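You operate a simulated robot arm through the tools that you are given. There is no shell and no other tool. Be economical: measure what you need, move in short steps, check, and stop when the job is done.

Carry out the task below with a simulated robot arm. There is one attempt and no reset: what you move stays moved.

## Task
Put the brown pad on the setting bench away on the banding bench. Fetch the reference leak from the setting bench and stand it on the far side of the board. Take the filter on the setting bench and put it away on the lube bench. Press the bore button three times. Take the grooved roller and put it on the silver plain strip on the setting bench. Stack the orange wick oiler from the setting bench on top of the green wick oiler. Take the jog card and leave it on the far side of the board. Fetch the red plug gauge and set it on the green table. Put two of the pads from the lube bench on the white table. Take the soap tub on the lagging bench and put it away on the shelf under the test bench. Any order will do. Set down upright: reference leak, filter, grooved roller.

The check looks at the end state, three seconds after you hand in, the way a careful person would. Anything else that was tipped, shoved, dropped, spilled or broken makes it a failure.

## Robot
A 5-joint arm with a fingered hand on a trunk, on a base that drives. Base frame: it is fixed to the floor where the robot stands at the start and does not move with it; the origin is under the middle of the robot, x ahead of it, y to its left, z up; the surface under the hand at the start is at about z = 0.86. Units: m, degrees, N and s.
With the tool pointing down near the work surface it reaches from about 0.76 to 0.84 m from the robot's upright axis, wherever it stands. Its first joint turns from -115.0 to 115.0 degrees. Places, roughly: banding bench [7.6, -2.4, 0.9]; bore button [1, 0.4, 0.9]; brown pad (9x6x5 cm) [0.5, 0.1, 0.9]; far side of the board (296x18 cm) [0.68, -1.76, 0.9]; filter (5x5x10 cm) [0.9, -0.1, 0.9]; green table [-0.8, -0.1, 0.9]; grooved roller (3x3x5 cm) [1.5, 0, 0.9]; jog card [2.25, -0.25, 0.25]; lube bench [5.8, -3.3, 0.9]; pad (9x6x5 cm) [5.6, -3.3, 0.9]; plain strip (30x10x3 cm) [1, 0.1, 0.9]; red plug gauge [0, -1.75, 1]; reference leak [0.75, 0, 1]; shelf under the test bench [4.3, -7.2, 0.2]; soap tub [7, -7, 1]; white table [5.6, -7.2, 0.9]; wick oiler [2, 0, 1]. The tool tilts only in the upright plane through the base axis and itself; it spins freely about its own axis. Payload 4 kg.
The TCP is the grasp point between the finger pads, 0.03 m short of the fingertips. In the tool frame z runs along the fingers and y along their closing line. The gripper opens to 0.104 m. The gripper's body begins 0.035 m behind the TCP. The gripper is a hand of 3 fingers: y runs from the thumb to the fingers, the wrist lies at [-0.015, -0.113, -0.19] in the tool frame, and closing takes about 1.5 s.
Orientation is told as [roll, pitch, yaw] about the base's x, y, z axes, in that order, counted from this pose: with the fingers straight down and the wrist toward the robot, the tool's x, y and z point along [0, 1, 0], [1, 0, 0] and [0, 0, -1] of the base frame.

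## Interface
- The arm moves only by the tool move_arm. Its argument "commands" is a list of rows, each a list of 2 entries, a list of its own where there are three numbers: the turn, a rotation vector about the tool's x, y, z in units of 4 degrees (1.0 is 4 degrees), then the shift along the tool's x, y, z in units of 50 mm (1.0 is 50 mm). In form: [[[ax, ay, az], [dx, dy, dz]], ...]. A call has 1 to 10 rows; each row shifts and turns the commanded pose from where the row before left it, along the tool's axes as they then stand. "claw" is the closure, from 0 (fully open) to 1 (shut), set as the call begins (left out, the last holds). A call with a number of a shift or a turn outside -1 to 1 is refused whole. Rows are played at 5 a second. More than 0.05 m and 8.6 degrees between two rows, or a gripper value outside its range, and nothing of the call is played. Where a pose cannot be reached the arm comes as near as it can. A force on the tool above 40 N (or 10 N above the force at the start of the call, whichever is more), or a blocked arm, ends the call early, and 0.2 s more pass. Each finger travels about 0.153 m/s and halts on what it meets, pressing with about 27 N; the grip force reading is that of the motor and also rises with nothing between the fingers. The clock runs only during rows and for 0.2 s after the last one: add rows that do not move to give the fingers time. The reply holds the time, the measured pose of the TCP, the force on the tool along the base axes, the opening and the grip force, in the units named above and with some noise, with the torque about the TCP (base axes, N m) and any sound that the robot's microphone picked up.
- Cameras (640 x 400 px; columns grow to the right, rows downward): "scene" is now at [-0.0151, 0.1354, 1.4073]; the picture's right is [-0.60, -0.80, 0.00], its down [-0.75, 0.56, -0.36] and it looks along [0.29, -0.22, -0.93] (base axes); focal length 214 px, centre (320, 200). "wrist" rides on the gripper at [0.064, -0.094, -0.117] in the tool frame; the picture's right is [-0.72, 0.33, -0.61], its down [-0.64, -0.65, 0.40] and it looks along [-0.27, 0.68, 0.68] (tool axes); focal length 238 px, centre (320, 200). There is no depth. A picture from a camera that has moved, and an enlarged one, comes with that camera's place and axes in the base frame and with its lens.
- snapshot(camera): a new picture of that camera. No time passes.
- move_column(by): slides the trunk up (or, below 0, down) by that many m; the arm and the scene camera ride with it, the base frame stays. It gives what a move gives, with no picture.
- base_move(legs): drives the robot by 1 to 6 legs, each [ahead, turn to the left] in m and degrees, along the robot's own axes; the way and the turn of a leg run together, so that a leg with both is an arc; at most 1.5 m and 180 degrees a leg. The arm and the cameras ride along, it lands a little off, and it stops where it bumps. It gives what a move gives.
- set_fingers(index, middle, thumb_bend, thumb_turn): sets how far each is bent, from 0 (flat) to 100 (curled in); at 30 the hand is open as for a grip, at 70 the pads meet at the TCP. One left out holds its place. A second passes; each finger stops where it meets its share of the squeeze, and holds until it gets a number again. A gripper value or a shape takes the hand back. It gives what a move gives, with no picture; readings hold the bend of each and the force on the fingers (four entries, about 0 where the hand has none), thumb and palm. thumb_turn goes from beside the hand (0) to across from the fingers (100), as for a grip.
- hand_shape(shape): the hand has 3 fingers and takes this shape, open, in about a second: jaw (thumb against the fingers, like two jaws); tri (thumb and two fingers); tip (a fingertip pinch); poke (one finger out to press); point (the index stretched); flat (the hand flat); cup (the hand cupped); fist (a fist). The gripper value then closes the fingers along that shape, each until it touches; the sizes above hold for jaw. It gives what a move gives, with no picture.
- head_to(pan, tilt): turns the head with the scene camera to pan (to the left, within 155 degrees either way) and tilt (down, from -29 to 69), counted from straight ahead of the robot. It gives what a move gives.
- close_up(camera, box): a new picture of the part [left, top, right, bottom] of that camera's present view, enlarged. No time passes.
- hand_in(): hands the job in; it is judged then, once.

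Work in short steps. Places have to be worked out from the pictures, the camera data and where the tool is seen: move nearer, look again, correct. Check each grasp and each placing, and mend what went wrong. You have 535 turns and 310 pictures in all, those below and enlarged ones among them. Open the gripper and draw the arm clear of the work before you hand the job in, unless the task says otherwise; then end with one line.

The tools are called after "Call:" as name(argument=value, ...) on one line, values as JSON. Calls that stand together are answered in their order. move_arm: Moves the arm, as the interface text tells. Its arguments: {"type":"object","properties":{"commands":{"type":"array"},"claw":{"type":"number"}},"required":["commands"]} The other tools are called the same way: move_column (by) slides the trunk up or down; hand_shape (shape) gives the hand a shape; set_fingers (index, middle, thumb_bend, thumb_turn) moves the fingers one by one; base_move (legs) drives the base; head_to (pan, tilt) turns the head that bears the scene camera; snapshot (camera) takes a picture; close_up (camera, box) takes an enlarged picture of a part of a camera's view; hand_in () hands the job in.

At the start:

```text
time_s: 0.0
eef_pos: [0.4651, 0.0218, 1.2205]
tcp_rot: [0.5, 0.1, 0.3]
ft_force: [-0.8, -0.1, 0.3]
ft_torque: [0.04, 0.03, -0.04]
grip_width: 0.1037
gripper_force: 0.0
shape: jaw
bend: [30.0, 30.0, 30.0, 98.0]
finger forces: [0.0, 0.1, 0.1, 0.0, 0.1, 0.0]
trunk travel left (down, up): [-0.475, 0.515]
robot x, y, heading: [0.0001, 0.0019, -0.5]
head pan, tilt: [-36.8, 68.8]
```

scene: 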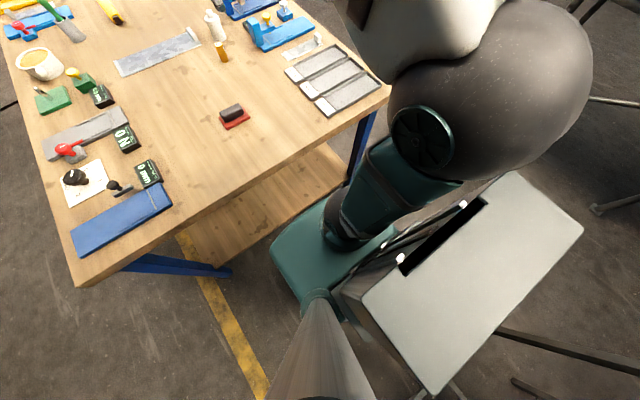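
wrist: 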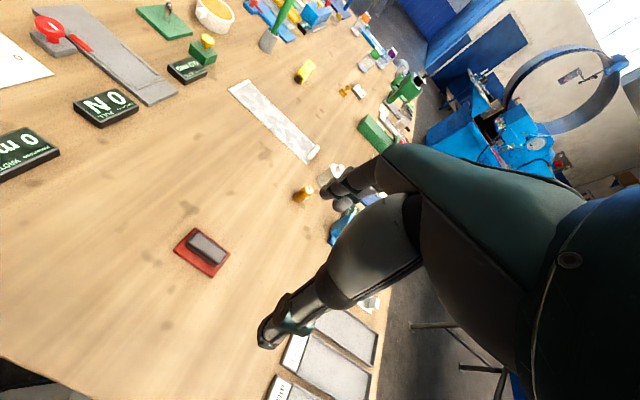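

I'll look around first, turning the head ahead with a moderate tilt.

Call:
head_to(pan=0, tilt=40)

Call:
snapshot(camera="scene")

```text
time_s: 1.0
eef_pos: [0.4647, 0.0227, 1.2223]
tcp_rot: [0.4, 0.1, 0.4]
ft_force: [-0.1, 0.3, -0.9]
ft_torque: [0.0, -0.01, 0.02]
grip_width: 0.1037
gripper_force: 0.1
shape: jaw
bend: [30.0, 30.0, 30.0, 98.0]
finger forces: [0.0, 0.1, 0.1, 0.1, 0.0, 0.0]
trunk travel left (down, up): [-0.475, 0.515]
robot x, y, heading: [-0.0024, -0.0001, 0.0]
head pan, tilt: [0.0, 40.0]
```

```text
307 pictures are left
camera scene: at [0.0251, 0.1687, 1.4434], right [0.0, -1.0, 0.0], down [-0.64, 0.0, -0.77], along [0.77, 0.0, -0.64], focal length 214 px, centre (320, 200)
```

scene: 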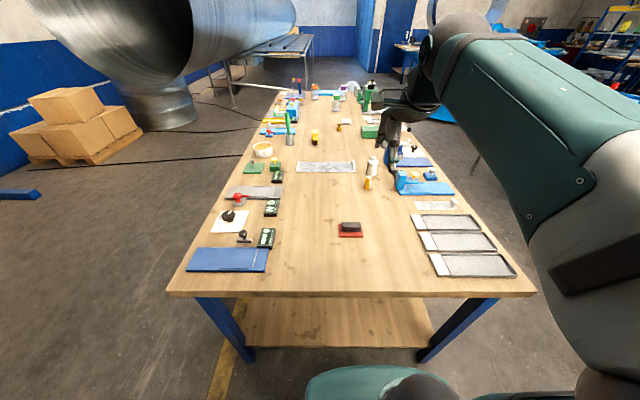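

The long bench runs ahead. I enlarge its parts to identify objects.

Call:
close_up(camera="scene", box=[170, 140, 330, 280])

Call:
close_up(camera="scene", box=[320, 130, 520, 280])

Call:
close_up(camera="scene", box=[240, 70, 420, 170])

```text
2.86 times, centred on (250, 210) of scene
camera zoom: at [0.0251, 0.1687, 1.4434], right [0.0, -1.0, 0.0], down [-0.64, 0.0, -0.77], along [0.77, 0.0, -0.64], focal length 613 px, centre (520, 171)
```

zoom: 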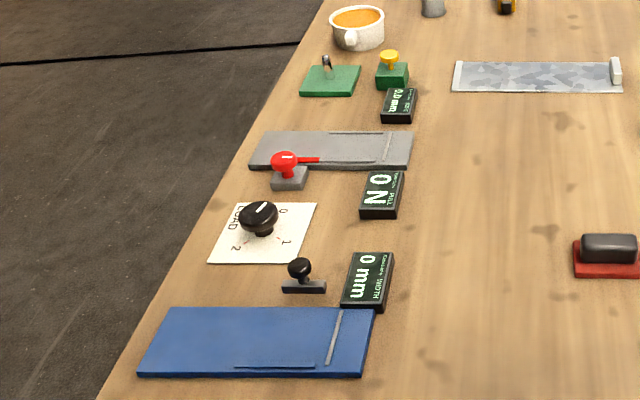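

```text
2.67 times, centred on (420, 205) of scene
camera zoom: at [0.0251, 0.1687, 1.4434], right [0.0, -1.0, 0.0], down [-0.64, 0.0, -0.77], along [0.77, 0.0, -0.64], focal length 572 px, centre (53, 187)
```

zoom: 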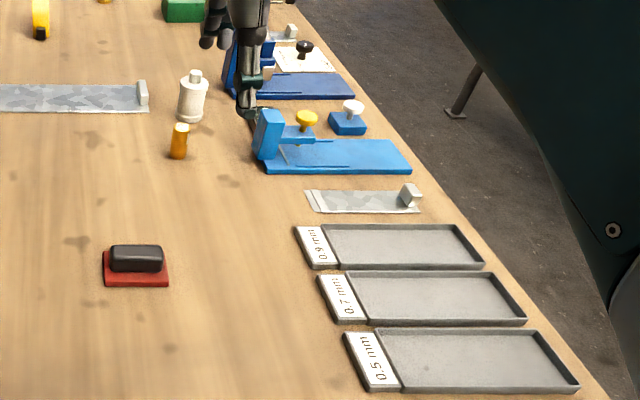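

```text
3.56 times, centred on (330, 120) of scene
camera zoom: at [0.0251, 0.1687, 1.4434], right [0.0, -1.0, 0.0], down [-0.64, 0.0, -0.77], along [0.77, 0.0, -0.64], focal length 763 px, centre (284, 484)
```

zoom: 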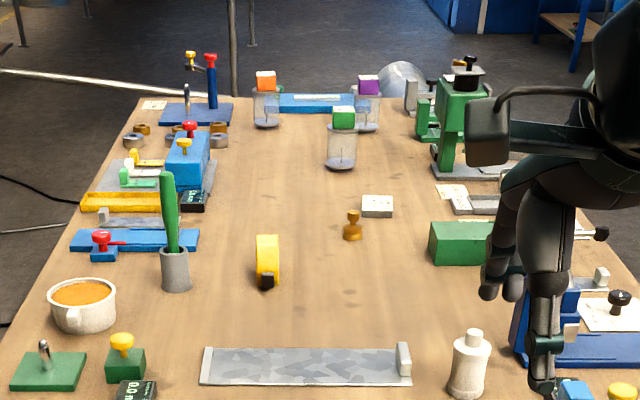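

Now look to the right, behind, and left.

Call:
head_to(pan=-75, tilt=30)

Call:
snapshot(camera="scene")

Call:
head_to(pan=-150, tilt=30)

Call:
snapshot(camera="scene")

Call:
head_to(pan=110, tilt=30)

Call:
snapshot(camera="scene")

Call:
head_to(pan=-30, tilt=15)

Call:
snapshot(camera="scene")

```text
time_s: 2.5
eef_pos: [0.4648, 0.0218, 1.2217]
tcp_rot: [0.4, 0.0, 0.3]
ft_force: [0.0, -0.6, -0.3]
ft_torque: [-0.04, -0.02, -0.03]
grip_width: 0.1034
gripper_force: 0.1
shape: jaw
bend: [30.0, 30.0, 30.0, 98.0]
finger forces: [0.0, 0.0, 0.1, 0.1, 0.1, 0.1]
trunk travel left (down, up): [-0.475, 0.515]
robot x, y, heading: [0.0001, -0.0017, -0.1]
head pan, tilt: [-75.0, 30.0]
```

```text
303 pictures are left
camera scene: at [-0.0364, 0.0814, 1.4588], right [-0.97, -0.26, 0.0], down [-0.13, 0.48, -0.87], along [0.22, -0.84, -0.5], focal length 214 px, centre (320, 200)
```

scene: 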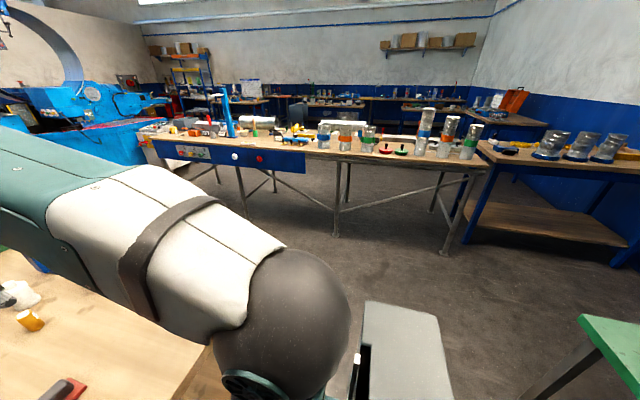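

```text
time_s: 4.0
eef_pos: [0.4658, 0.0219, 1.2212]
tcp_rot: [0.5, 0.0, 0.3]
ft_force: [0.5, 0.7, 0.4]
ft_torque: [0.0, -0.01, 0.04]
grip_width: 0.1035
gripper_force: 0.0
shape: jaw
bend: [30.0, 30.0, 30.0, 98.0]
finger forces: [0.0, 0.1, 0.0, 0.0, 0.0, 0.0]
trunk travel left (down, up): [-0.475, 0.515]
robot x, y, heading: [0.0076, 0.0003, -0.1]
head pan, tilt: [-150.0, 30.0]
```

```text
302 pictures are left
camera scene: at [-0.1382, 0.1235, 1.4588], right [-0.5, 0.87, 0.0], down [0.43, 0.25, -0.87], along [-0.75, -0.43, -0.5], focal length 214 px, centre (320, 200)
```

scene: 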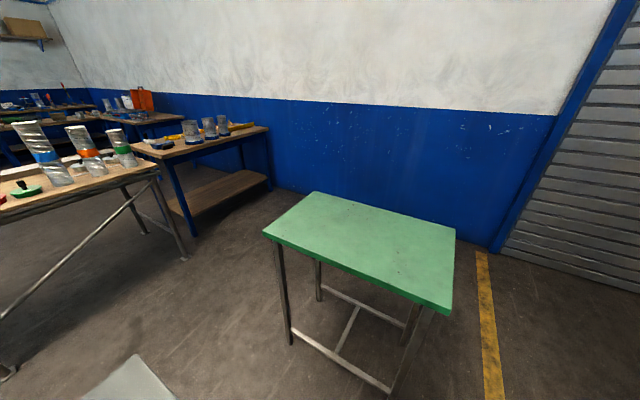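

```text
time_s: 7.6
eef_pos: [0.4649, 0.0221, 1.2215]
tcp_rot: [0.5, -0.1, 0.3]
ft_force: [-0.5, 0.2, -0.6]
ft_torque: [-0.04, 0.0, 0.01]
grip_width: 0.1036
gripper_force: 0.0
shape: jaw
bend: [30.0, 30.0, 30.0, 98.0]
finger forces: [0.1, 0.0, 0.0, 0.1, 0.0, 0.0]
trunk travel left (down, up): [-0.475, 0.515]
robot x, y, heading: [0.0012, -0.0026, 0.2]
head pan, tilt: [110.0, 30.0]
```

```text
301 pictures are left
camera scene: at [-0.0908, 0.2538, 1.4588], right [0.94, 0.34, 0.0], down [0.17, -0.47, -0.87], along [-0.3, 0.81, -0.5], focal length 214 px, centre (320, 200)
```

scene: 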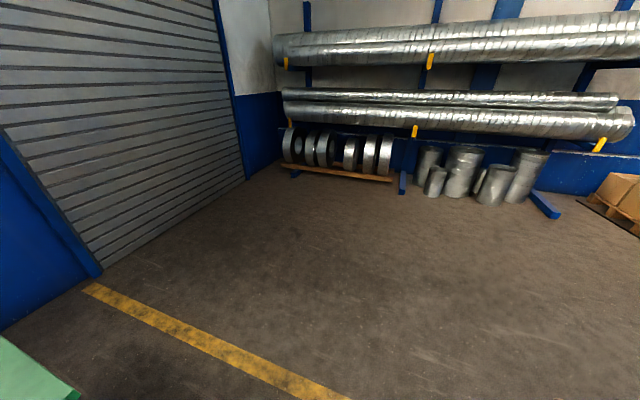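

```text
time_s: 9.8
eef_pos: [0.4659, 0.022, 1.2224]
tcp_rot: [0.5, 0.0, 0.3]
ft_force: [0.7, -0.3, 0.6]
ft_torque: [0.02, 0.01, 0.01]
grip_width: 0.1038
gripper_force: 0.0
shape: jaw
bend: [30.0, 30.0, 30.0, 98.0]
finger forces: [0.1, 0.0, 0.0, 0.1, 0.0, 0.0]
trunk travel left (down, up): [-0.475, 0.515]
robot x, y, heading: [-0.0006, 0.0014, 0.0]
head pan, tilt: [-30.0, 15.0]
```

```text
300 pictures are left
camera scene: at [0.021, 0.1221, 1.483], right [-0.5, -0.87, 0.0], down [-0.22, 0.13, -0.97], along [0.84, -0.48, -0.26], focal length 214 px, centre (320, 200)
```

scene: 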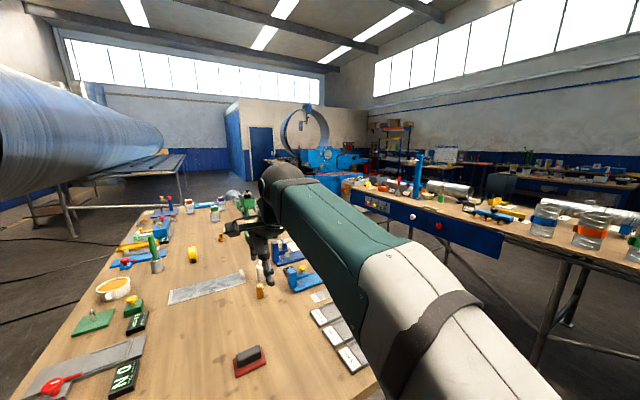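

Look at the bench across the aisle in detail.

Call:
head_to(pan=-90, tilt=20)

Call:
snapshot(camera="scene")

Call:
close_up(camera="scene", box=[60, 80, 260, 220])

Call:
close_up(camera="scene", box=[220, 80, 420, 220])

```text
time_s: 11.1
eef_pos: [0.4666, 0.0215, 1.2223]
tcp_rot: [0.5, 0.0, 0.3]
ft_force: [0.3, 0.0, -0.2]
ft_torque: [0.01, -0.02, 0.01]
grip_width: 0.1036
gripper_force: 0.1
shape: jaw
bend: [30.0, 30.0, 30.0, 98.0]
finger forces: [0.0, 0.1, 0.0, 0.0, 0.1, 0.0]
trunk travel left (down, up): [-0.475, 0.515]
robot x, y, heading: [0.0029, 0.002, -0.1]
head pan, tilt: [-90.0, 20.0]
```

```text
299 pictures are left
camera scene: at [-0.0598, 0.0757, 1.4749], right [-1.0, 0.0, 0.0], down [0.0, 0.34, -0.94], along [0.0, -0.94, -0.34], focal length 214 px, centre (320, 200)
```

scene: 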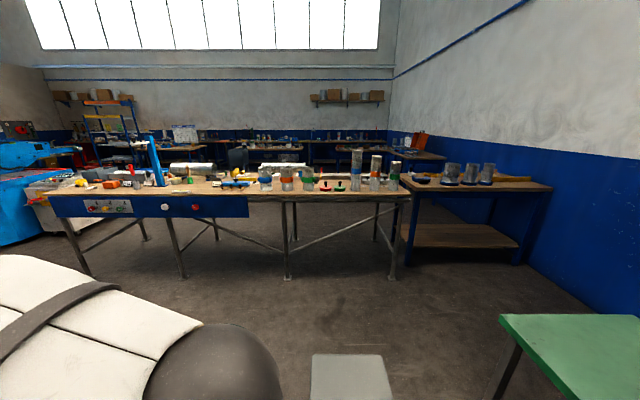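

```text
2.86 times, centred on (160, 150) of scene
camera zoom: at [-0.0598, 0.0757, 1.4749], right [-1.0, 0.0, 0.0], down [0.0, 0.34, -0.94], along [0.0, -0.94, -0.34], focal length 613 px, centre (777, 343)
```

zoom: 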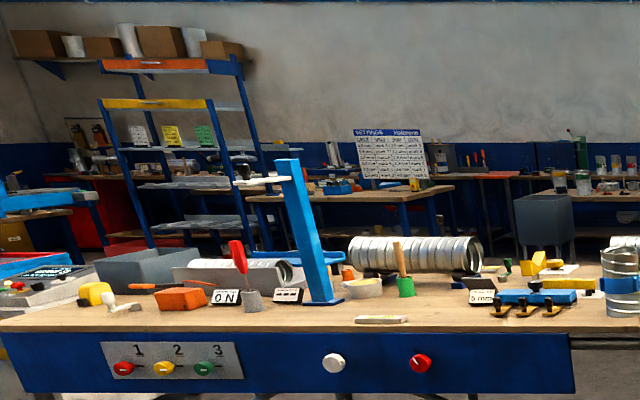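

```text
2.86 times, centred on (320, 150) of scene
camera zoom: at [-0.0598, 0.0757, 1.4749], right [-1.0, 0.0, 0.0], down [0.0, 0.34, -0.94], along [0.0, -0.94, -0.34], focal length 613 px, centre (320, 343)
```

zoom: 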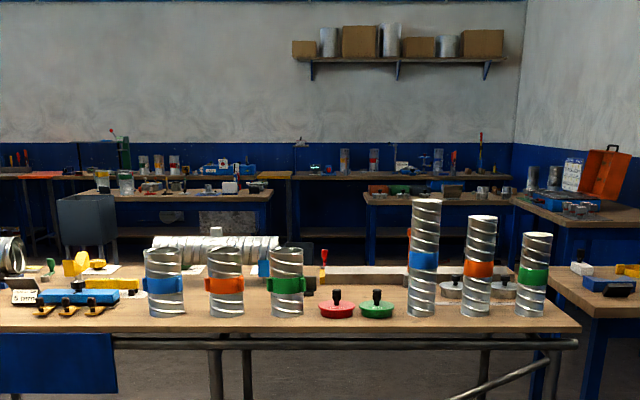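

Look back at the leak and filter from here to measure positions before grasping.

Call:
head_to(pan=-5, tilt=45)

Call:
close_up(camera="scene", box=[300, 90, 420, 170])

Call:
close_up(camera="scene", box=[180, 110, 300, 190])

```text
time_s: 12.7
eef_pos: [0.4655, 0.0218, 1.2215]
tcp_rot: [0.5, 0.0, 0.3]
ft_force: [-0.5, 0.6, 0.0]
ft_torque: [-0.01, -0.01, 0.0]
grip_width: 0.1036
gripper_force: 0.1
shape: jaw
bend: [30.0, 30.0, 30.0, 98.0]
finger forces: [0.1, 0.0, 0.1, 0.1, 0.1, 0.0]
trunk travel left (down, up): [-0.475, 0.515]
robot x, y, heading: [0.0023, -0.0022, -0.0]
head pan, tilt: [-5.0, 45.0]
```

```text
5.00 times, centred on (360, 130) of scene
camera zoom: at [0.0211, 0.1616, 1.4362], right [-0.09, -1.0, 0.0], down [-0.7, 0.06, -0.71], along [0.7, -0.06, -0.71], focal length 1072 px, centre (120, 550)
```

zoom: 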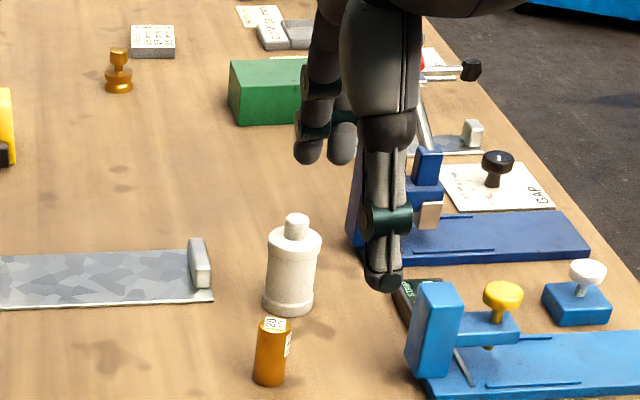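

```text
5.00 times, centred on (240, 150) of scene
camera zoom: at [0.0211, 0.1616, 1.4362], right [-0.09, -1.0, 0.0], down [-0.7, 0.06, -0.71], along [0.7, -0.06, -0.71], focal length 1072 px, centre (720, 450)
```

zoom: 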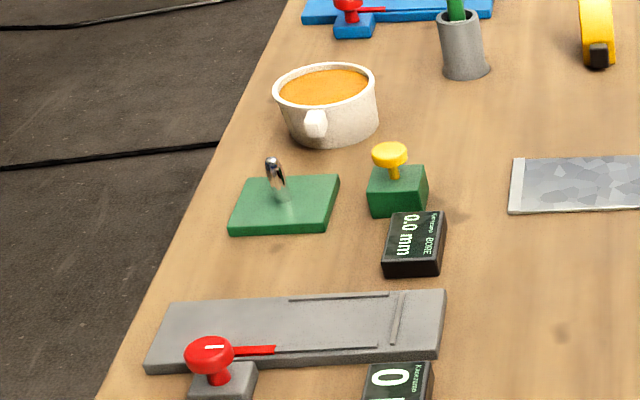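

The amber cylinder matches the reference leak at about (0.79, -0.04), the white bottle is the filter at (0.905, -0.08), and the green box with the yellow cap is the bore button. I move out above the leak with the jaw half closed.

Call:
move_arm(commands=[[[0, 0, 0], [-0.2, 1, 0]], [[0, 0, 0], [-0.2, 1, 0]], [[0, 0, 0], [-0.2, 1, 0]], [[0, 0, 0], [-0.2, 1, 0]], [[0, 0, 0], [-0.2, 1, 0]], [[0, 0, 0], [-0.2, 1, 0]], [[0, 0, 0], [0, 0.5, 0]], [[0, 0, 0], [0, 0, 1]], [[0, 0, 0], [0, 0, 1]], [[0, 0, 0], [0, 0, 1]]], claw=0.4)

Call:
snapshot(camera="wrist")

Call:
snapshot(camera="scene")

```text
refused: row 1 steps farther than a row can; nothing moved
```

```text
294 pictures are left
camera wrist: at [0.3706, 0.0831, 1.3386], right [0.33, -0.72, 0.61], down [-0.65, -0.64, -0.41], along [0.69, -0.26, -0.68], focal length 238 px, centre (320, 200)
```

wrist: 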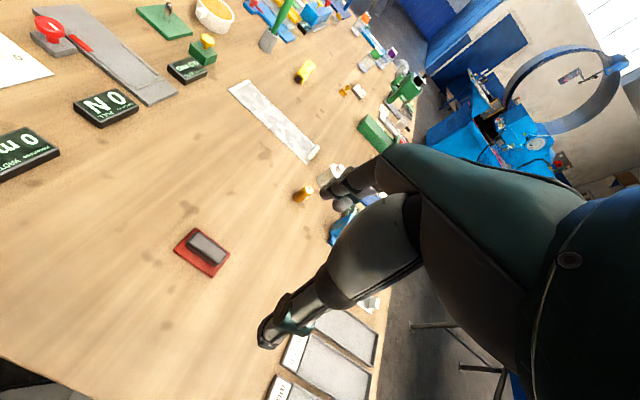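

```text
293 pictures are left
camera scene: at [0.0211, 0.1616, 1.4362], right [-0.09, -1.0, 0.0], down [-0.7, 0.06, -0.71], along [0.7, -0.06, -0.71], focal length 214 px, centre (320, 200)
```

scene: 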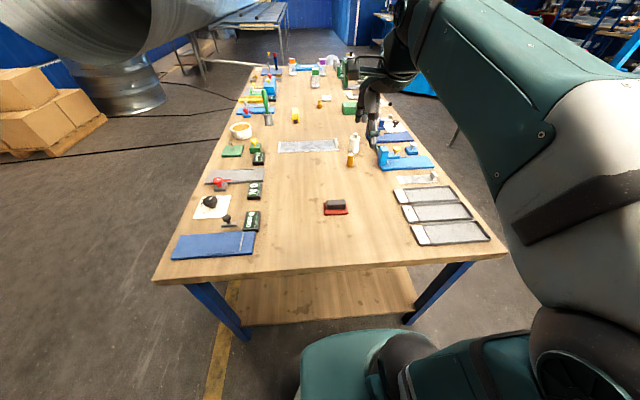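

The diagonal step was over 50 mm; I'll repeat with shorter rows.

Call:
move_arm(commands=[[[0, 0, 0], [-0.2, 0.95, 0]], [[0, 0, 0], [-0.2, 0.95, 0]], [[0, 0, 0], [-0.2, 0.95, 0]], [[0, 0, 0], [-0.2, 0.95, 0]], [[0, 0, 0], [-0.2, 0.95, 0]], [[0, 0, 0], [-0.2, 0.95, 0]], [[0, 0, 0], [0, 0.75, 0]], [[0, 0, 0], [0, 0, 1]], [[0, 0, 0], [0, 0, 1]], [[0, 0, 0], [0, 0, 1]]], claw=0.4)

Call:
snapshot(camera="wrist")

Call:
snapshot(camera="scene")

```text
time_s: 14.9
eef_pos: [0.7316, 0.0131, 1.0436]
tcp_rot: [-0.1, -0.1, -0.1]
ft_force: [0.2, 0.8, 0.2]
ft_torque: [0.0, 0.0, -0.04]
grip_width: 0.0627
gripper_force: 0.0
shape: jaw
bend: [29.0, 41.0, 65.0, 100.0]
finger forces: [0.0, 0.1, 0.0, 0.0, 0.0, 0.0]
out of reach, approached as far as the arm can: row 2, 3, 4, 5, 6, 7
trunk travel left (down, up): [-0.475, 0.515]
robot x, y, heading: [-0.0016, 0.0013, -0.1]
head pan, tilt: [-5.0, 45.0]
```

```text
292 pictures are left
camera wrist: at [0.6369, 0.0761, 1.1591], right [0.33, -0.72, 0.61], down [-0.65, -0.64, -0.4], along [0.68, -0.27, -0.68], focal length 238 px, centre (320, 200)
```

wrist: 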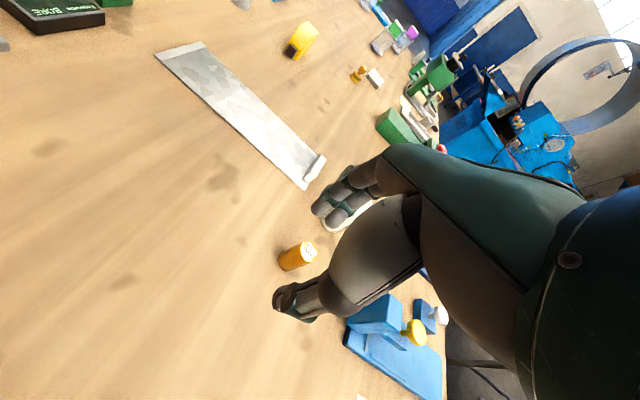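

```text
291 pictures are left
camera scene: at [0.0218, 0.1617, 1.4362], right [-0.09, -1.0, 0.0], down [-0.7, 0.06, -0.71], along [0.7, -0.06, -0.71], focal length 214 px, centre (320, 200)
```

scene: 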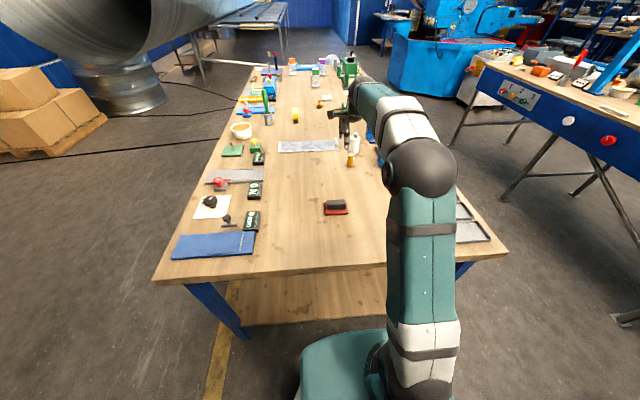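

Wrist view gives the leak base at (0.797, -0.039), matching. I move over it while descending.

Call:
move_arm(commands=[[[0, 0, 0], [-0.5, 0.4, 0.5]], [[0, 0, 0], [-0.54, 0.4, 0.4]], [[0, 0, 0], [0, 0.45, 0.4]]])

Call:
snapshot(camera="wrist")

```text
time_s: 15.7
eef_pos: [0.7959, -0.0038, 0.9783]
tcp_rot: [-0.7, 0.0, -0.5]
ft_force: [0.7, -1.0, 0.5]
ft_torque: [0.01, -0.03, 0.0]
grip_width: 0.063
gripper_force: 0.1
shape: jaw
bend: [29.0, 41.0, 65.0, 100.0]
finger forces: [0.0, 0.0, 0.0, 0.0, 0.0, 0.0]
out of reach, approached as far as the arm can: row 1, 2, 3
trunk travel left (down, up): [-0.475, 0.515]
robot x, y, heading: [0.0004, -0.0027, 0.0]
head pan, tilt: [-5.0, 45.0]
```

```text
290 pictures are left
camera wrist: at [0.7008, 0.0608, 1.0941], right [0.32, -0.71, 0.62], down [-0.66, -0.64, -0.4], along [0.68, -0.28, -0.68], focal length 238 px, centre (320, 200)
```

wrist: 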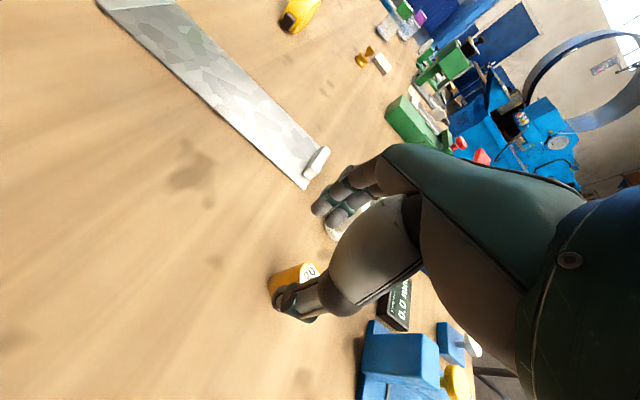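

Still 35 mm too far left; shift right at this height, then check.

Call:
move_arm(commands=[[[0, 0, 0], [-0.7, 0, 0]], [[0, 0, 0], [0, 0, 0.2]]])

Call:
snapshot(camera="wrist")

```text
time_s: 16.3
eef_pos: [0.7972, -0.0103, 0.9675]
tcp_rot: [-0.9, 0.1, -0.7]
ft_force: [0.2, 0.9, -1.0]
ft_torque: [0.02, -0.03, -0.01]
grip_width: 0.0626
gripper_force: 0.1
shape: jaw
bend: [29.0, 41.0, 65.0, 100.0]
finger forces: [0.0, 0.0, 0.0, 0.1, 0.1, 0.0]
out of reach, approached as far as the arm can: row 1, 2
trunk travel left (down, up): [-0.475, 0.515]
robot x, y, heading: [0.0022, 0.0001, -0.1]
head pan, tilt: [-5.0, 45.0]
```

```text
289 pictures are left
camera wrist: at [0.703, 0.0548, 1.0827], right [0.32, -0.71, 0.62], down [-0.66, -0.64, -0.39], along [0.68, -0.29, -0.67], focal length 238 px, centre (320, 200)
```

wrist: 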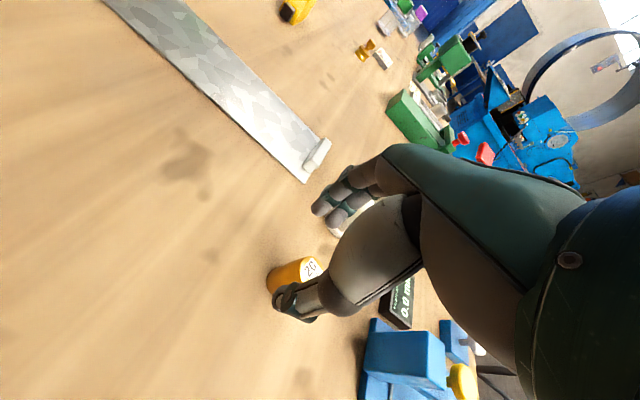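

The lateral motion is held back by reach at this height; I raise the trunk (arm goes up with it), which should give more room relative to the shoulder.

Call:
move_column(by=0.08)

Call:
move_arm(commands=[[[0, 0, 0], [-0.6, 0, 0.6]], [[0, 0, 0], [0, 0, 0.5]], [[0, 0, 0], [0, 0, 0.5]]])

Call:
snapshot(camera="wrist")

```text
time_s: 17.5
eef_pos: [0.7971, -0.0109, 1.0475]
tcp_rot: [-1.0, 0.1, -0.7]
ft_force: [0.3, -0.3, -0.1]
ft_torque: [0.04, -0.03, -0.03]
grip_width: 0.0628
gripper_force: 0.1
shape: jaw
bend: [29.0, 41.0, 65.0, 100.0]
finger forces: [0.0, 0.0, 0.0, 0.1, 0.1, 0.1]
trunk travel left (down, up): [-0.555, 0.435]
robot x, y, heading: [0.0015, 0.0002, -0.1]
head pan, tilt: [-5.0, 45.0]
```

```text
time_s: 18.3
eef_pos: [0.7955, -0.0251, 0.969]
tcp_rot: [-1.5, 0.0, -1.0]
ft_force: [0.0, 1.3, 0.2]
ft_torque: [0.01, 0.02, 0.03]
grip_width: 0.0628
gripper_force: 0.1
shape: jaw
bend: [29.0, 41.0, 65.0, 100.0]
finger forces: [0.0, 0.0, 0.0, 0.1, 0.0, 0.1]
out of reach, approached as far as the arm can: row 1, 2
trunk travel left (down, up): [-0.555, 0.435]
robot x, y, heading: [0.0015, -0.0013, 0.0]
head pan, tilt: [-5.0, 45.0]
```

```text
288 pictures are left
camera wrist: at [0.7027, 0.0424, 1.0828], right [0.31, -0.71, 0.63], down [-0.67, -0.64, -0.39], along [0.68, -0.3, -0.67], focal length 238 px, centre (320, 200)
```

wrist: 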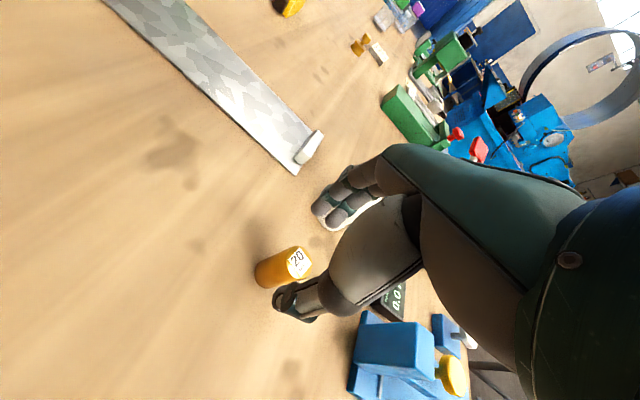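

Within reach now. I correct the small roll/yaw and the last 14 mm, then look before descending.

Call:
move_arm(commands=[[[0, 0.37, -0.25], [-0.28, 0, 0.2]]])

Call:
snapshot(camera="wrist")

Call:
close_up(camera="scene", box=[310, 80, 420, 190])

```text
time_s: 18.7
eef_pos: [0.7984, -0.0239, 0.9571]
tcp_rot: [-1.4, 0.2, -1.1]
ft_force: [0.1, 0.2, -0.5]
ft_torque: [-0.01, -0.04, -0.03]
grip_width: 0.0626
gripper_force: 0.0
shape: jaw
bend: [29.0, 41.0, 65.0, 100.0]
finger forces: [0.0, 0.0, 0.1, 0.0, 0.0, 0.0]
out of reach, approached as far as the arm can: row 1
trunk travel left (down, up): [-0.555, 0.435]
robot x, y, heading: [-0.002, 0.002, 0.1]
head pan, tilt: [-5.0, 45.0]
```

```text
287 pictures are left
camera wrist: at [0.7043, 0.0425, 1.0724], right [0.31, -0.71, 0.63], down [-0.67, -0.64, -0.39], along [0.68, -0.3, -0.67], focal length 238 px, centre (320, 200)
```

wrist: 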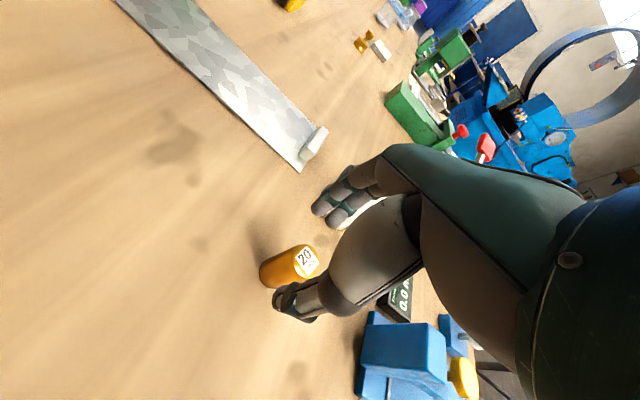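

```text
3.64 times, centred on (365, 135) of scene
camera zoom: at [0.0213, 0.1616, 1.5162], right [-0.09, -1.0, 0.0], down [-0.7, 0.06, -0.71], along [0.7, -0.06, -0.71], focal length 780 px, centre (156, 436)
```

zoom: 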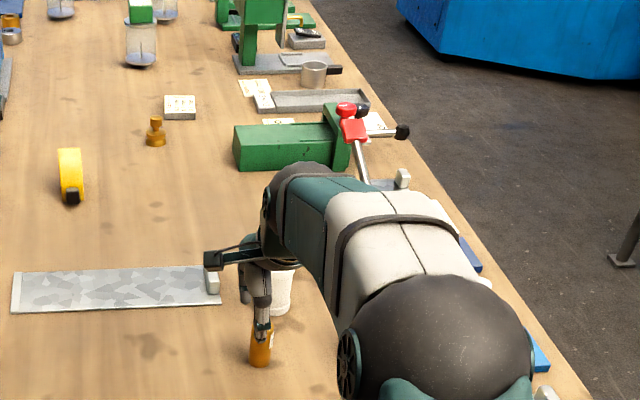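

The lateral shift seems coupled with yaw. I try a shift with the yaw following the arm's turn.

Call:
move_arm(commands=[[[0, 0, 0.27], [-0.3, 0, 0]]])

```text
time_s: 19.1
eef_pos: [0.7987, -0.028, 0.9576]
tcp_rot: [-1.0, 0.1, -1.8]
ft_force: [0.0, 0.7, 0.0]
ft_torque: [0.04, -0.03, -0.01]
grip_width: 0.0626
gripper_force: 0.1
shape: jaw
bend: [29.0, 41.0, 65.0, 100.0]
finger forces: [0.0, 0.0, 0.2, 0.0, 0.1, 0.0]
out of reach, approached as far as the arm can: row 1
trunk travel left (down, up): [-0.555, 0.435]
robot x, y, heading: [-0.003, 0.0014, -0.3]
head pan, tilt: [-5.0, 45.0]
```

Yawing helps. Add more yaw in the same sense with the shift.

Call:
move_arm(commands=[[[0, 0.2, 0.5], [-0.15, 0, 0]], [[0, 0.1, 0.3], [-0.1, 0, 0]]])

```text
time_s: 19.7
eef_pos: [0.7987, -0.0244, 0.9566]
tcp_rot: [1.0, 0.1, -4.4]
ft_force: [0.8, 0.7, -0.3]
ft_torque: [0.0, -0.03, -0.02]
grip_width: 0.0627
gripper_force: 0.1
shape: jaw
bend: [29.0, 41.0, 65.0, 100.0]
finger forces: [0.0, 0.0, 0.0, 0.0, 0.0, 0.0]
out of reach, approached as far as the arm can: row 1, 2
trunk travel left (down, up): [-0.555, 0.435]
robot x, y, heading: [-0.0022, 0.0004, 0.1]
head pan, tilt: [-5.0, 45.0]
```

Perhaps the arm is at the edge of reach at this height. I pull back 40 mm and try the lateral shift there.

Call:
move_arm(commands=[[[0, -0.25, -0.4], [0, -0.8, 0]], [[0, 0, 0], [-0.4, 0, 0]]])

```text
time_s: 20.3
eef_pos: [0.759, -0.0298, 0.9585]
tcp_rot: [-0.3, 0.1, -3.2]
ft_force: [-0.2, 0.8, 0.3]
ft_torque: [0.01, 0.02, -0.03]
grip_width: 0.0628
gripper_force: 0.1
shape: jaw
bend: [29.0, 41.0, 65.0, 100.0]
finger forces: [0.0, 0.0, 0.0, 0.0, 0.0, 0.0]
out of reach, approached as far as the arm can: row 1, 2
trunk travel left (down, up): [-0.555, 0.435]
robot x, y, heading: [-0.0011, 0.0011, 0.1]
head pan, tilt: [-5.0, 45.0]
```

I test a pure yaw here to see how the arm answers.

Call:
move_arm(commands=[[[0, 0.08, 0.8], [0, 0, 0]], [[0, 0, 0.8], [0, 0, 0]], [[0, 0, 0], [0, 0, 0]]])

```text
time_s: 21.1
eef_pos: [0.758, -0.0399, 0.959]
tcp_rot: [2.5, 0.4, -7.8]
ft_force: [0.9, 0.8, 0.2]
ft_torque: [-0.02, -0.01, -0.02]
grip_width: 0.0627
gripper_force: 0.1
shape: jaw
bend: [29.0, 41.0, 65.0, 100.0]
finger forces: [0.1, 0.0, 0.1, 0.0, 0.1, 0.0]
out of reach, approached as far as the arm can: row 2
trunk travel left (down, up): [-0.555, 0.435]
robot x, y, heading: [0.001, 0.0013, 0.1]
head pan, tilt: [-5.0, 45.0]
```

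The coupling (roll/yaw ratio 0.6) shows that the spin axis is inclined along wrist→TCP: with fingers straight down the yaw must equal the arm plane's angle. At the leak that is yaw ≈ -3.9°, roll 0; I command that.

Call:
move_arm(commands=[[[0, -0.62, -0.91], [0, 0, 0]], [[0, 0, 0], [0, 0, 0]]])

```text
time_s: 21.7
eef_pos: [0.7582, -0.0481, 0.9573]
tcp_rot: [-0.5, 0.2, -4.5]
ft_force: [1.2, 0.2, -0.3]
ft_torque: [-0.02, -0.01, -0.02]
grip_width: 0.0629
gripper_force: 0.1
shape: jaw
bend: [29.0, 41.0, 65.0, 100.0]
finger forces: [0.1, 0.0, 0.0, 0.0, 0.0, 0.1]
out of reach, approached as far as the arm can: row 1
trunk travel left (down, up): [-0.555, 0.435]
robot x, y, heading: [-0.0002, 0.0002, 0.3]
head pan, tilt: [-5.0, 45.0]
```

Works. Now to the leak's position: forward 38 mm, left 12 mm with the matched yaw, then look.

Call:
move_arm(commands=[[[0, 0.12, -0.15], [0.24, 0.76, 0]], [[0, 0, 0], [0, 0, 0.3]]])

Call:
snapshot(camera="wrist")

```text
time_s: 22.3
eef_pos: [0.7952, -0.046, 0.9438]
tcp_rot: [-0.4, 0.2, -4.1]
ft_force: [0.1, 0.0, 0.0]
ft_torque: [-0.02, 0.03, 0.03]
grip_width: 0.0626
gripper_force: 0.1
shape: jaw
bend: [29.0, 41.0, 65.0, 100.0]
finger forces: [0.0, 0.1, 0.0, 0.0, 0.0, 0.0]
out of reach, approached as far as the arm can: row 1
trunk travel left (down, up): [-0.555, 0.435]
robot x, y, heading: [0.0039, -0.0036, 0.1]
head pan, tilt: [-5.0, 45.0]
```

```text
285 pictures are left
camera wrist: at [0.7064, 0.0248, 1.0595], right [0.28, -0.74, 0.62], down [-0.7, -0.59, -0.4], along [0.66, -0.32, -0.68], focal length 238 px, centre (320, 200)
```

wrist: 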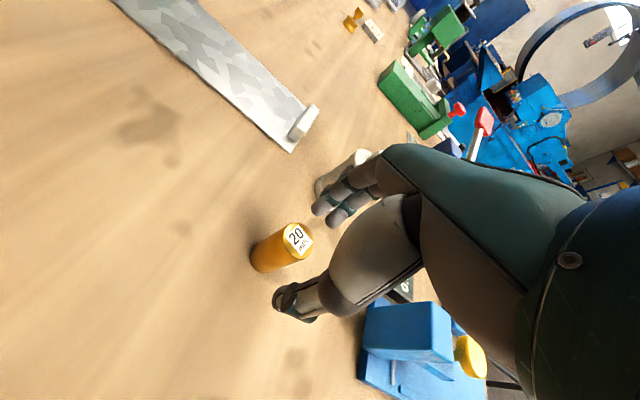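

Leak base at (0.798, -0.035) versus TCP y -0.046: shift 10 mm left, then descend to z ≈ 0.90.

Call:
move_arm(commands=[[[0, 0.1, -0.13], [0.2, 0.04, 0]], [[0, 0, 0], [0, 0, 0.4]], [[0, 0, 0], [0, 0, 0.4]]])

Call:
snapshot(camera="wrist")

```text
time_s: 23.1
eef_pos: [0.7997, -0.0355, 0.9021]
tcp_rot: [-0.1, 0.2, -3.7]
ft_force: [-0.1, 0.2, 0.7]
ft_torque: [-0.01, 0.01, -0.04]
grip_width: 0.0627
gripper_force: 0.1
shape: jaw
bend: [29.0, 41.0, 65.0, 100.0]
finger forces: [0.0, 0.1, 0.0, 0.1, 0.0, 0.0]
trunk travel left (down, up): [-0.555, 0.435]
robot x, y, heading: [-0.0011, -0.0021, 0.3]
head pan, tilt: [-5.0, 45.0]
```

```text
284 pictures are left
camera wrist: at [0.7095, 0.0332, 1.0185], right [0.28, -0.74, 0.61], down [-0.69, -0.6, -0.4], along [0.66, -0.31, -0.68], focal length 238 px, centre (320, 200)
```

wrist: 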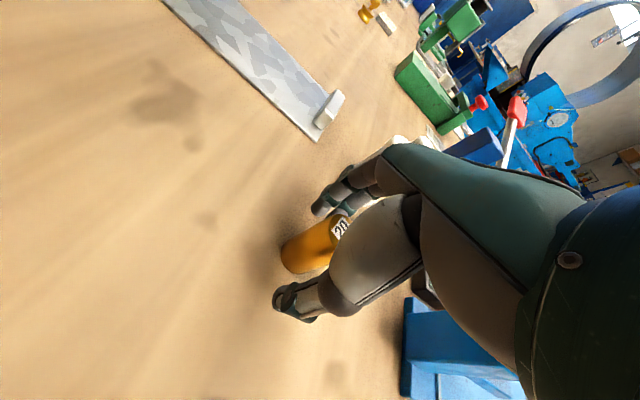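

The leak stands between thumb and fingers. Close.

Call:
move_arm(commands=[[[0, 0, 0], [0, 0, 0]], [[0, 0, 0], [0, 0, 0]], [[0, 0, 0], [0, 0, 0]], [[0, 0, 0], [0, 0, 0]], [[0, 0, 0], [0, 0, 0]], [[0, 0, 0], [0, 0, 0]], [[0, 0, 0], [0, 0, 0]]], claw=1)

Call:
snapshot(camera="wrist")

```text
time_s: 24.7
eef_pos: [0.7992, -0.0345, 0.9025]
tcp_rot: [-0.1, 0.2, -3.7]
ft_force: [0.0, 0.0, -0.4]
ft_torque: [0.04, -0.02, -0.01]
grip_width: 0.0204
gripper_force: 27.5
shape: jaw
bend: [73.0, 59.0, 74.0, 100.0]
finger forces: [15.1, 8.6, 0.0, 0.0, 24.1, 0.0]
trunk travel left (down, up): [-0.555, 0.435]
robot x, y, heading: [0.0012, 0.0049, 0.0]
head pan, tilt: [-5.0, 45.0]
```

```text
283 pictures are left
camera wrist: at [0.7094, 0.0332, 1.0184], right [0.28, -0.74, 0.61], down [-0.69, -0.6, -0.4], along [0.66, -0.31, -0.68], focal length 238 px, centre (320, 200)
```

wrist: 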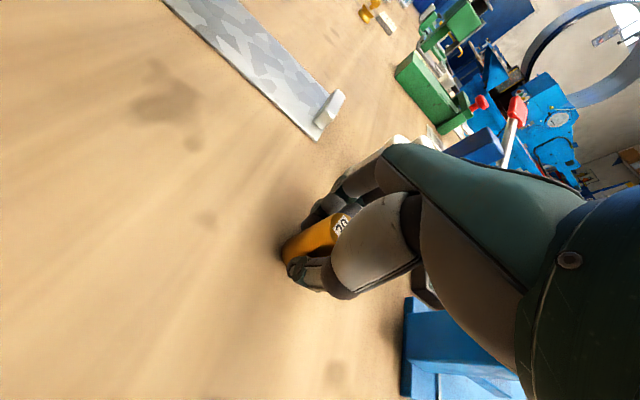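

Gripped with force on thumb, index and middle. Lift with the trunk and check.

Call:
move_column(by=0.1)

Call:
snapshot(camera="wrist")

Call:
close_up(camera="scene", box=[300, 80, 420, 200])

```text
time_s: 26.0
eef_pos: [0.7998, -0.0356, 1.0009]
tcp_rot: [-0.1, 0.4, -3.7]
ft_force: [0.7, -0.1, -1.8]
ft_torque: [-0.02, 0.0, 0.02]
grip_width: 0.0203
gripper_force: 27.2
shape: jaw
bend: [73.0, 59.0, 74.0, 100.0]
finger forces: [15.1, 8.6, 0.0, 0.0, 24.0, 0.0]
trunk travel left (down, up): [-0.655, 0.335]
robot x, y, heading: [0.0006, -0.0005, 0.1]
head pan, tilt: [-5.0, 45.0]
```

```text
282 pictures are left
camera wrist: at [0.7095, 0.0333, 1.1183], right [0.28, -0.74, 0.61], down [-0.69, -0.6, -0.4], along [0.66, -0.31, -0.68], focal length 238 px, centre (320, 200)
```

wrist: 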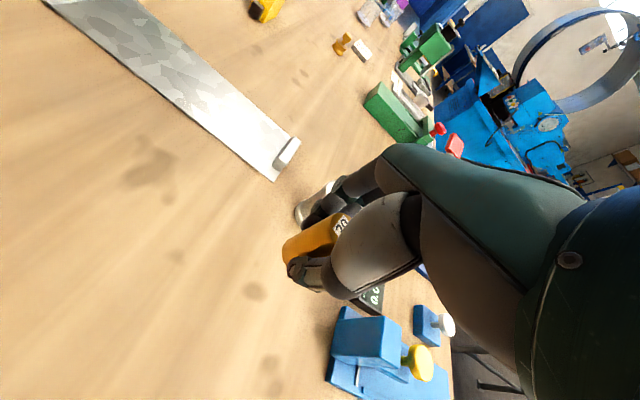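

```text
3.33 times, centred on (360, 140) of scene
camera zoom: at [0.0216, 0.1617, 1.6162], right [-0.09, -1.0, 0.0], down [-0.7, 0.06, -0.71], along [0.7, -0.06, -0.71], focal length 715 px, centre (187, 400)
```

zoom: 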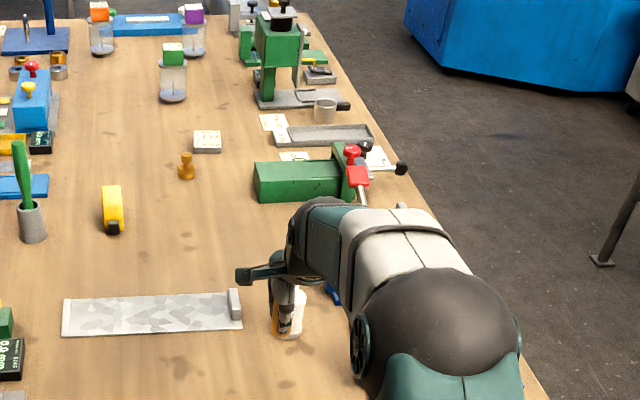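

Held well and upright (base is 0.042 below the TCP). Retract the arm back and up for driving.

Call:
move_arm(commands=[[[0, 0, 0], [0, -0.6, -0.7]], [[0, 0, 0], [0, -0.6, -0.7]], [[0, 0, 0], [0, -0.6, -0.7]], [[0, 0, 0], [0, -0.6, -0.7]], [[0, 0, 0], [0, -0.8, -0.4]], [[0, 0, 0], [0, -1, 0]], [[0, 0, 0], [0, -1, 0]]])

Call:
head_to(pan=-70, tilt=25)

Call:
snapshot(camera="scene")

```text
time_s: 27.6
eef_pos: [0.5403, -0.0144, 1.161]
tcp_rot: [0.0, 0.2, -3.6]
ft_force: [-0.6, -0.2, -1.6]
ft_torque: [0.0, 0.02, 0.0]
grip_width: 0.0204
gripper_force: 26.6
shape: jaw
bend: [73.0, 59.0, 74.0, 100.0]
finger forces: [15.5, 9.0, 0.0, 0.1, 24.0, 0.1]
trunk travel left (down, up): [-0.655, 0.335]
robot x, y, heading: [-0.0015, 0.0027, 0.1]
head pan, tilt: [-5.0, 45.0]
```

```text
time_s: 29.0
eef_pos: [0.543, -0.0134, 1.1602]
tcp_rot: [0.0, 0.2, -3.7]
ft_force: [-0.1, 0.2, -1.1]
ft_torque: [0.0, 0.04, -0.02]
grip_width: 0.0205
gripper_force: 27.4
shape: jaw
bend: [73.0, 59.0, 74.0, 100.0]
finger forces: [15.5, 9.0, 0.1, 0.0, 24.0, 0.0]
trunk travel left (down, up): [-0.655, 0.335]
robot x, y, heading: [-0.0027, -0.0021, 0.0]
head pan, tilt: [-70.0, 25.0]
```

```text
280 pictures are left
camera scene: at [-0.0281, 0.0822, 1.6468], right [-0.94, -0.34, 0.0], down [-0.14, 0.4, -0.91], along [0.31, -0.85, -0.42], focal length 214 px, centre (320, 200)
```

scene: 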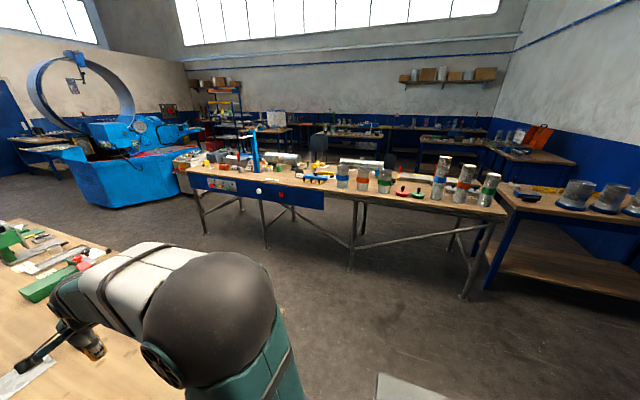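

I'll back off a bit, turn right to face the other bench, approach and look.

Call:
base_move(legs=[[-0.1, 0], [0, -90], [0.5, 0]])

Call:
head_to(pan=30, tilt=35)

Call:
snapshot(camera="scene")

```text
time_s: 36.5
eef_pos: [-0.1135, -1.0421, 1.1608]
tcp_rot: [0.0, 0.3, -93.7]
ft_force: [0.9, -0.4, -2.6]
ft_torque: [-0.03, 0.01, 0.01]
grip_width: 0.0201
gripper_force: 27.0
shape: jaw
bend: [73.0, 59.0, 75.0, 100.0]
finger forces: [15.5, 9.1, 0.0, 0.0, 23.6, 0.0]
trunk travel left (down, up): [-0.655, 0.335]
robot x, y, heading: [-0.0984, -0.4987, -89.9]
head pan, tilt: [-70.0, 25.0]
```

```text
time_s: 38.2
eef_pos: [-0.1122, -1.0431, 1.1604]
tcp_rot: [0.0, 0.1, -93.7]
ft_force: [-0.3, -0.2, -1.5]
ft_torque: [-0.04, 0.01, -0.07]
grip_width: 0.0201
gripper_force: 27.4
shape: jaw
bend: [73.0, 59.0, 75.0, 100.0]
finger forces: [15.5, 9.0, 0.0, 0.0, 23.6, 0.1]
trunk travel left (down, up): [-0.655, 0.335]
robot x, y, heading: [-0.099, -0.5005, -90.2]
head pan, tilt: [30.0, 35.0]
```

```text
279 pictures are left
camera scene: at [0.1195, -0.5209, 1.631], right [-0.87, -0.5, 0.0], down [-0.29, 0.5, -0.82], along [0.41, -0.71, -0.57], focal length 214 px, centre (320, 200)
```

scene: 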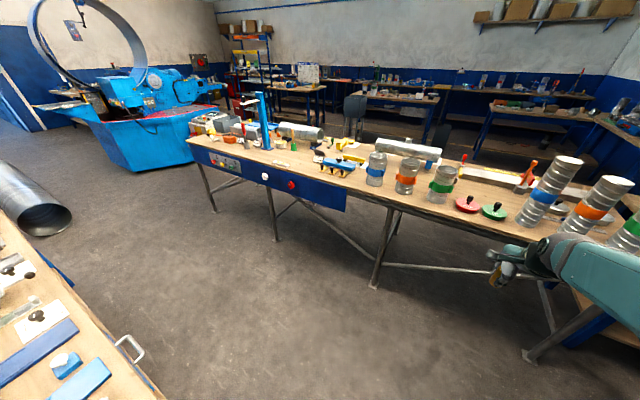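

Call:
close_up(camera="scene", box=[180, 90, 400, 220])

Call:
close_up(camera="scene", box=[360, 120, 640, 270])

```text
2.91 times, centred on (290, 155) of scene
camera zoom: at [0.1195, -0.5209, 1.631], right [-0.87, -0.5, 0.0], down [-0.29, 0.5, -0.82], along [0.41, -0.71, -0.57], focal length 624 px, centre (407, 331)
```

zoom: 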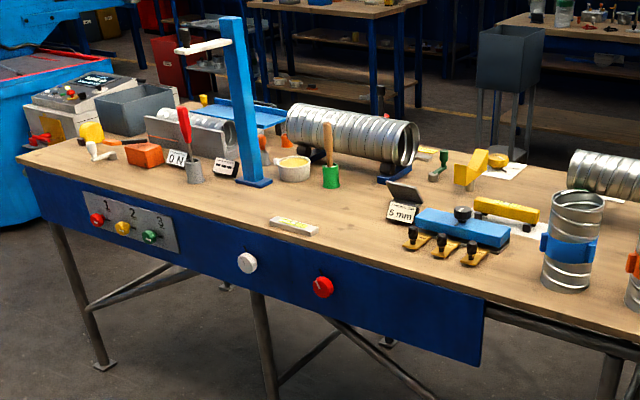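

```text
2.29 times, centred on (500, 195) of scene
camera zoom: at [0.1195, -0.5209, 1.631], right [-0.87, -0.5, 0.0], down [-0.29, 0.5, -0.82], along [0.41, -0.71, -0.57], focal length 490 px, centre (-91, 211)
```

zoom: 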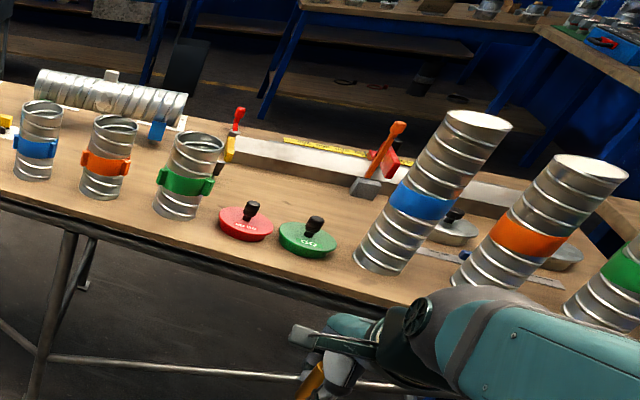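

The red disc with the black knob is the red plug gauge. Stated strip centre y = -1.76 is the aisle-side strip of this bench; a free spot is near x ≈ 0.93. I drive there.

Call:
base_move(legs=[[0.44, 0], [0, 90], [1.02, 0], [0, -90]])

Call:
head_to(pan=0, tilt=45)

Call:
snapshot(camera="scene")

Call:
snapshot(camera="wrist")

```text
time_s: 53.5
eef_pos: [0.9038, -1.4414, 1.1611]
tcp_rot: [0.0, 0.3, -92.7]
ft_force: [-0.1, 0.3, -1.6]
ft_torque: [0.0, -0.01, -0.01]
grip_width: 0.0199
gripper_force: 26.7
shape: jaw
bend: [73.0, 59.0, 75.0, 100.0]
finger forces: [15.5, 9.1, 0.1, 0.0, 23.0, 0.0]
trunk travel left (down, up): [-0.655, 0.335]
robot x, y, heading: [0.9078, -0.8976, -89.0]
head pan, tilt: [30.0, 35.0]
```

```text
time_s: 54.5
eef_pos: [0.9035, -1.4405, 1.161]
tcp_rot: [0.1, 0.3, -92.6]
ft_force: [-0.4, 0.0, -1.3]
ft_torque: [-0.01, 0.0, -0.02]
grip_width: 0.0197
gripper_force: 26.7
shape: jaw
bend: [73.0, 59.0, 75.0, 100.0]
finger forces: [15.6, 9.2, 0.0, 0.1, 23.1, 0.0]
trunk travel left (down, up): [-0.655, 0.335]
robot x, y, heading: [0.9073, -0.9002, -89.1]
head pan, tilt: [0.0, 45.0]
```

```text
276 pictures are left
camera scene: at [1.0822, -0.9215, 1.6162], right [-1.0, -0.02, 0.0], down [-0.01, 0.71, -0.71], along [0.01, -0.71, -0.71], focal length 214 px, centre (320, 200)
```

scene: 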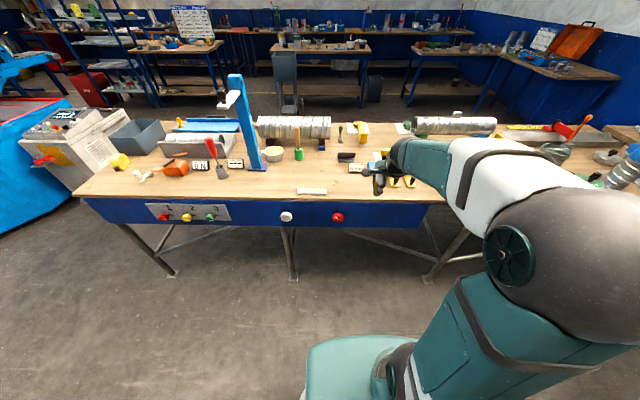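

```text
275 pictures are left
camera wrist: at [0.9711, -1.3523, 1.2777], right [-0.73, -0.3, 0.61], down [-0.61, 0.68, -0.4], along [-0.3, -0.67, -0.68], focal length 238 px, centre (320, 200)
```

wrist: 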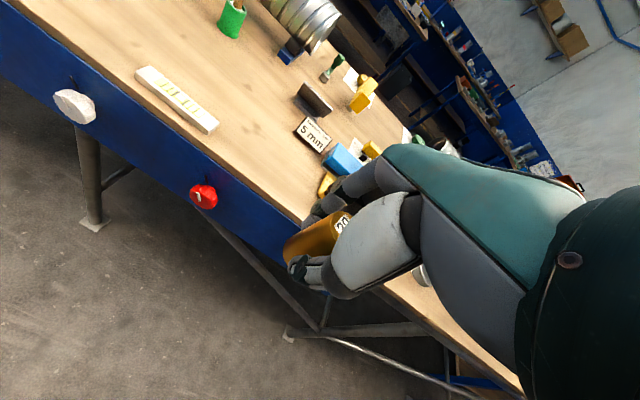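

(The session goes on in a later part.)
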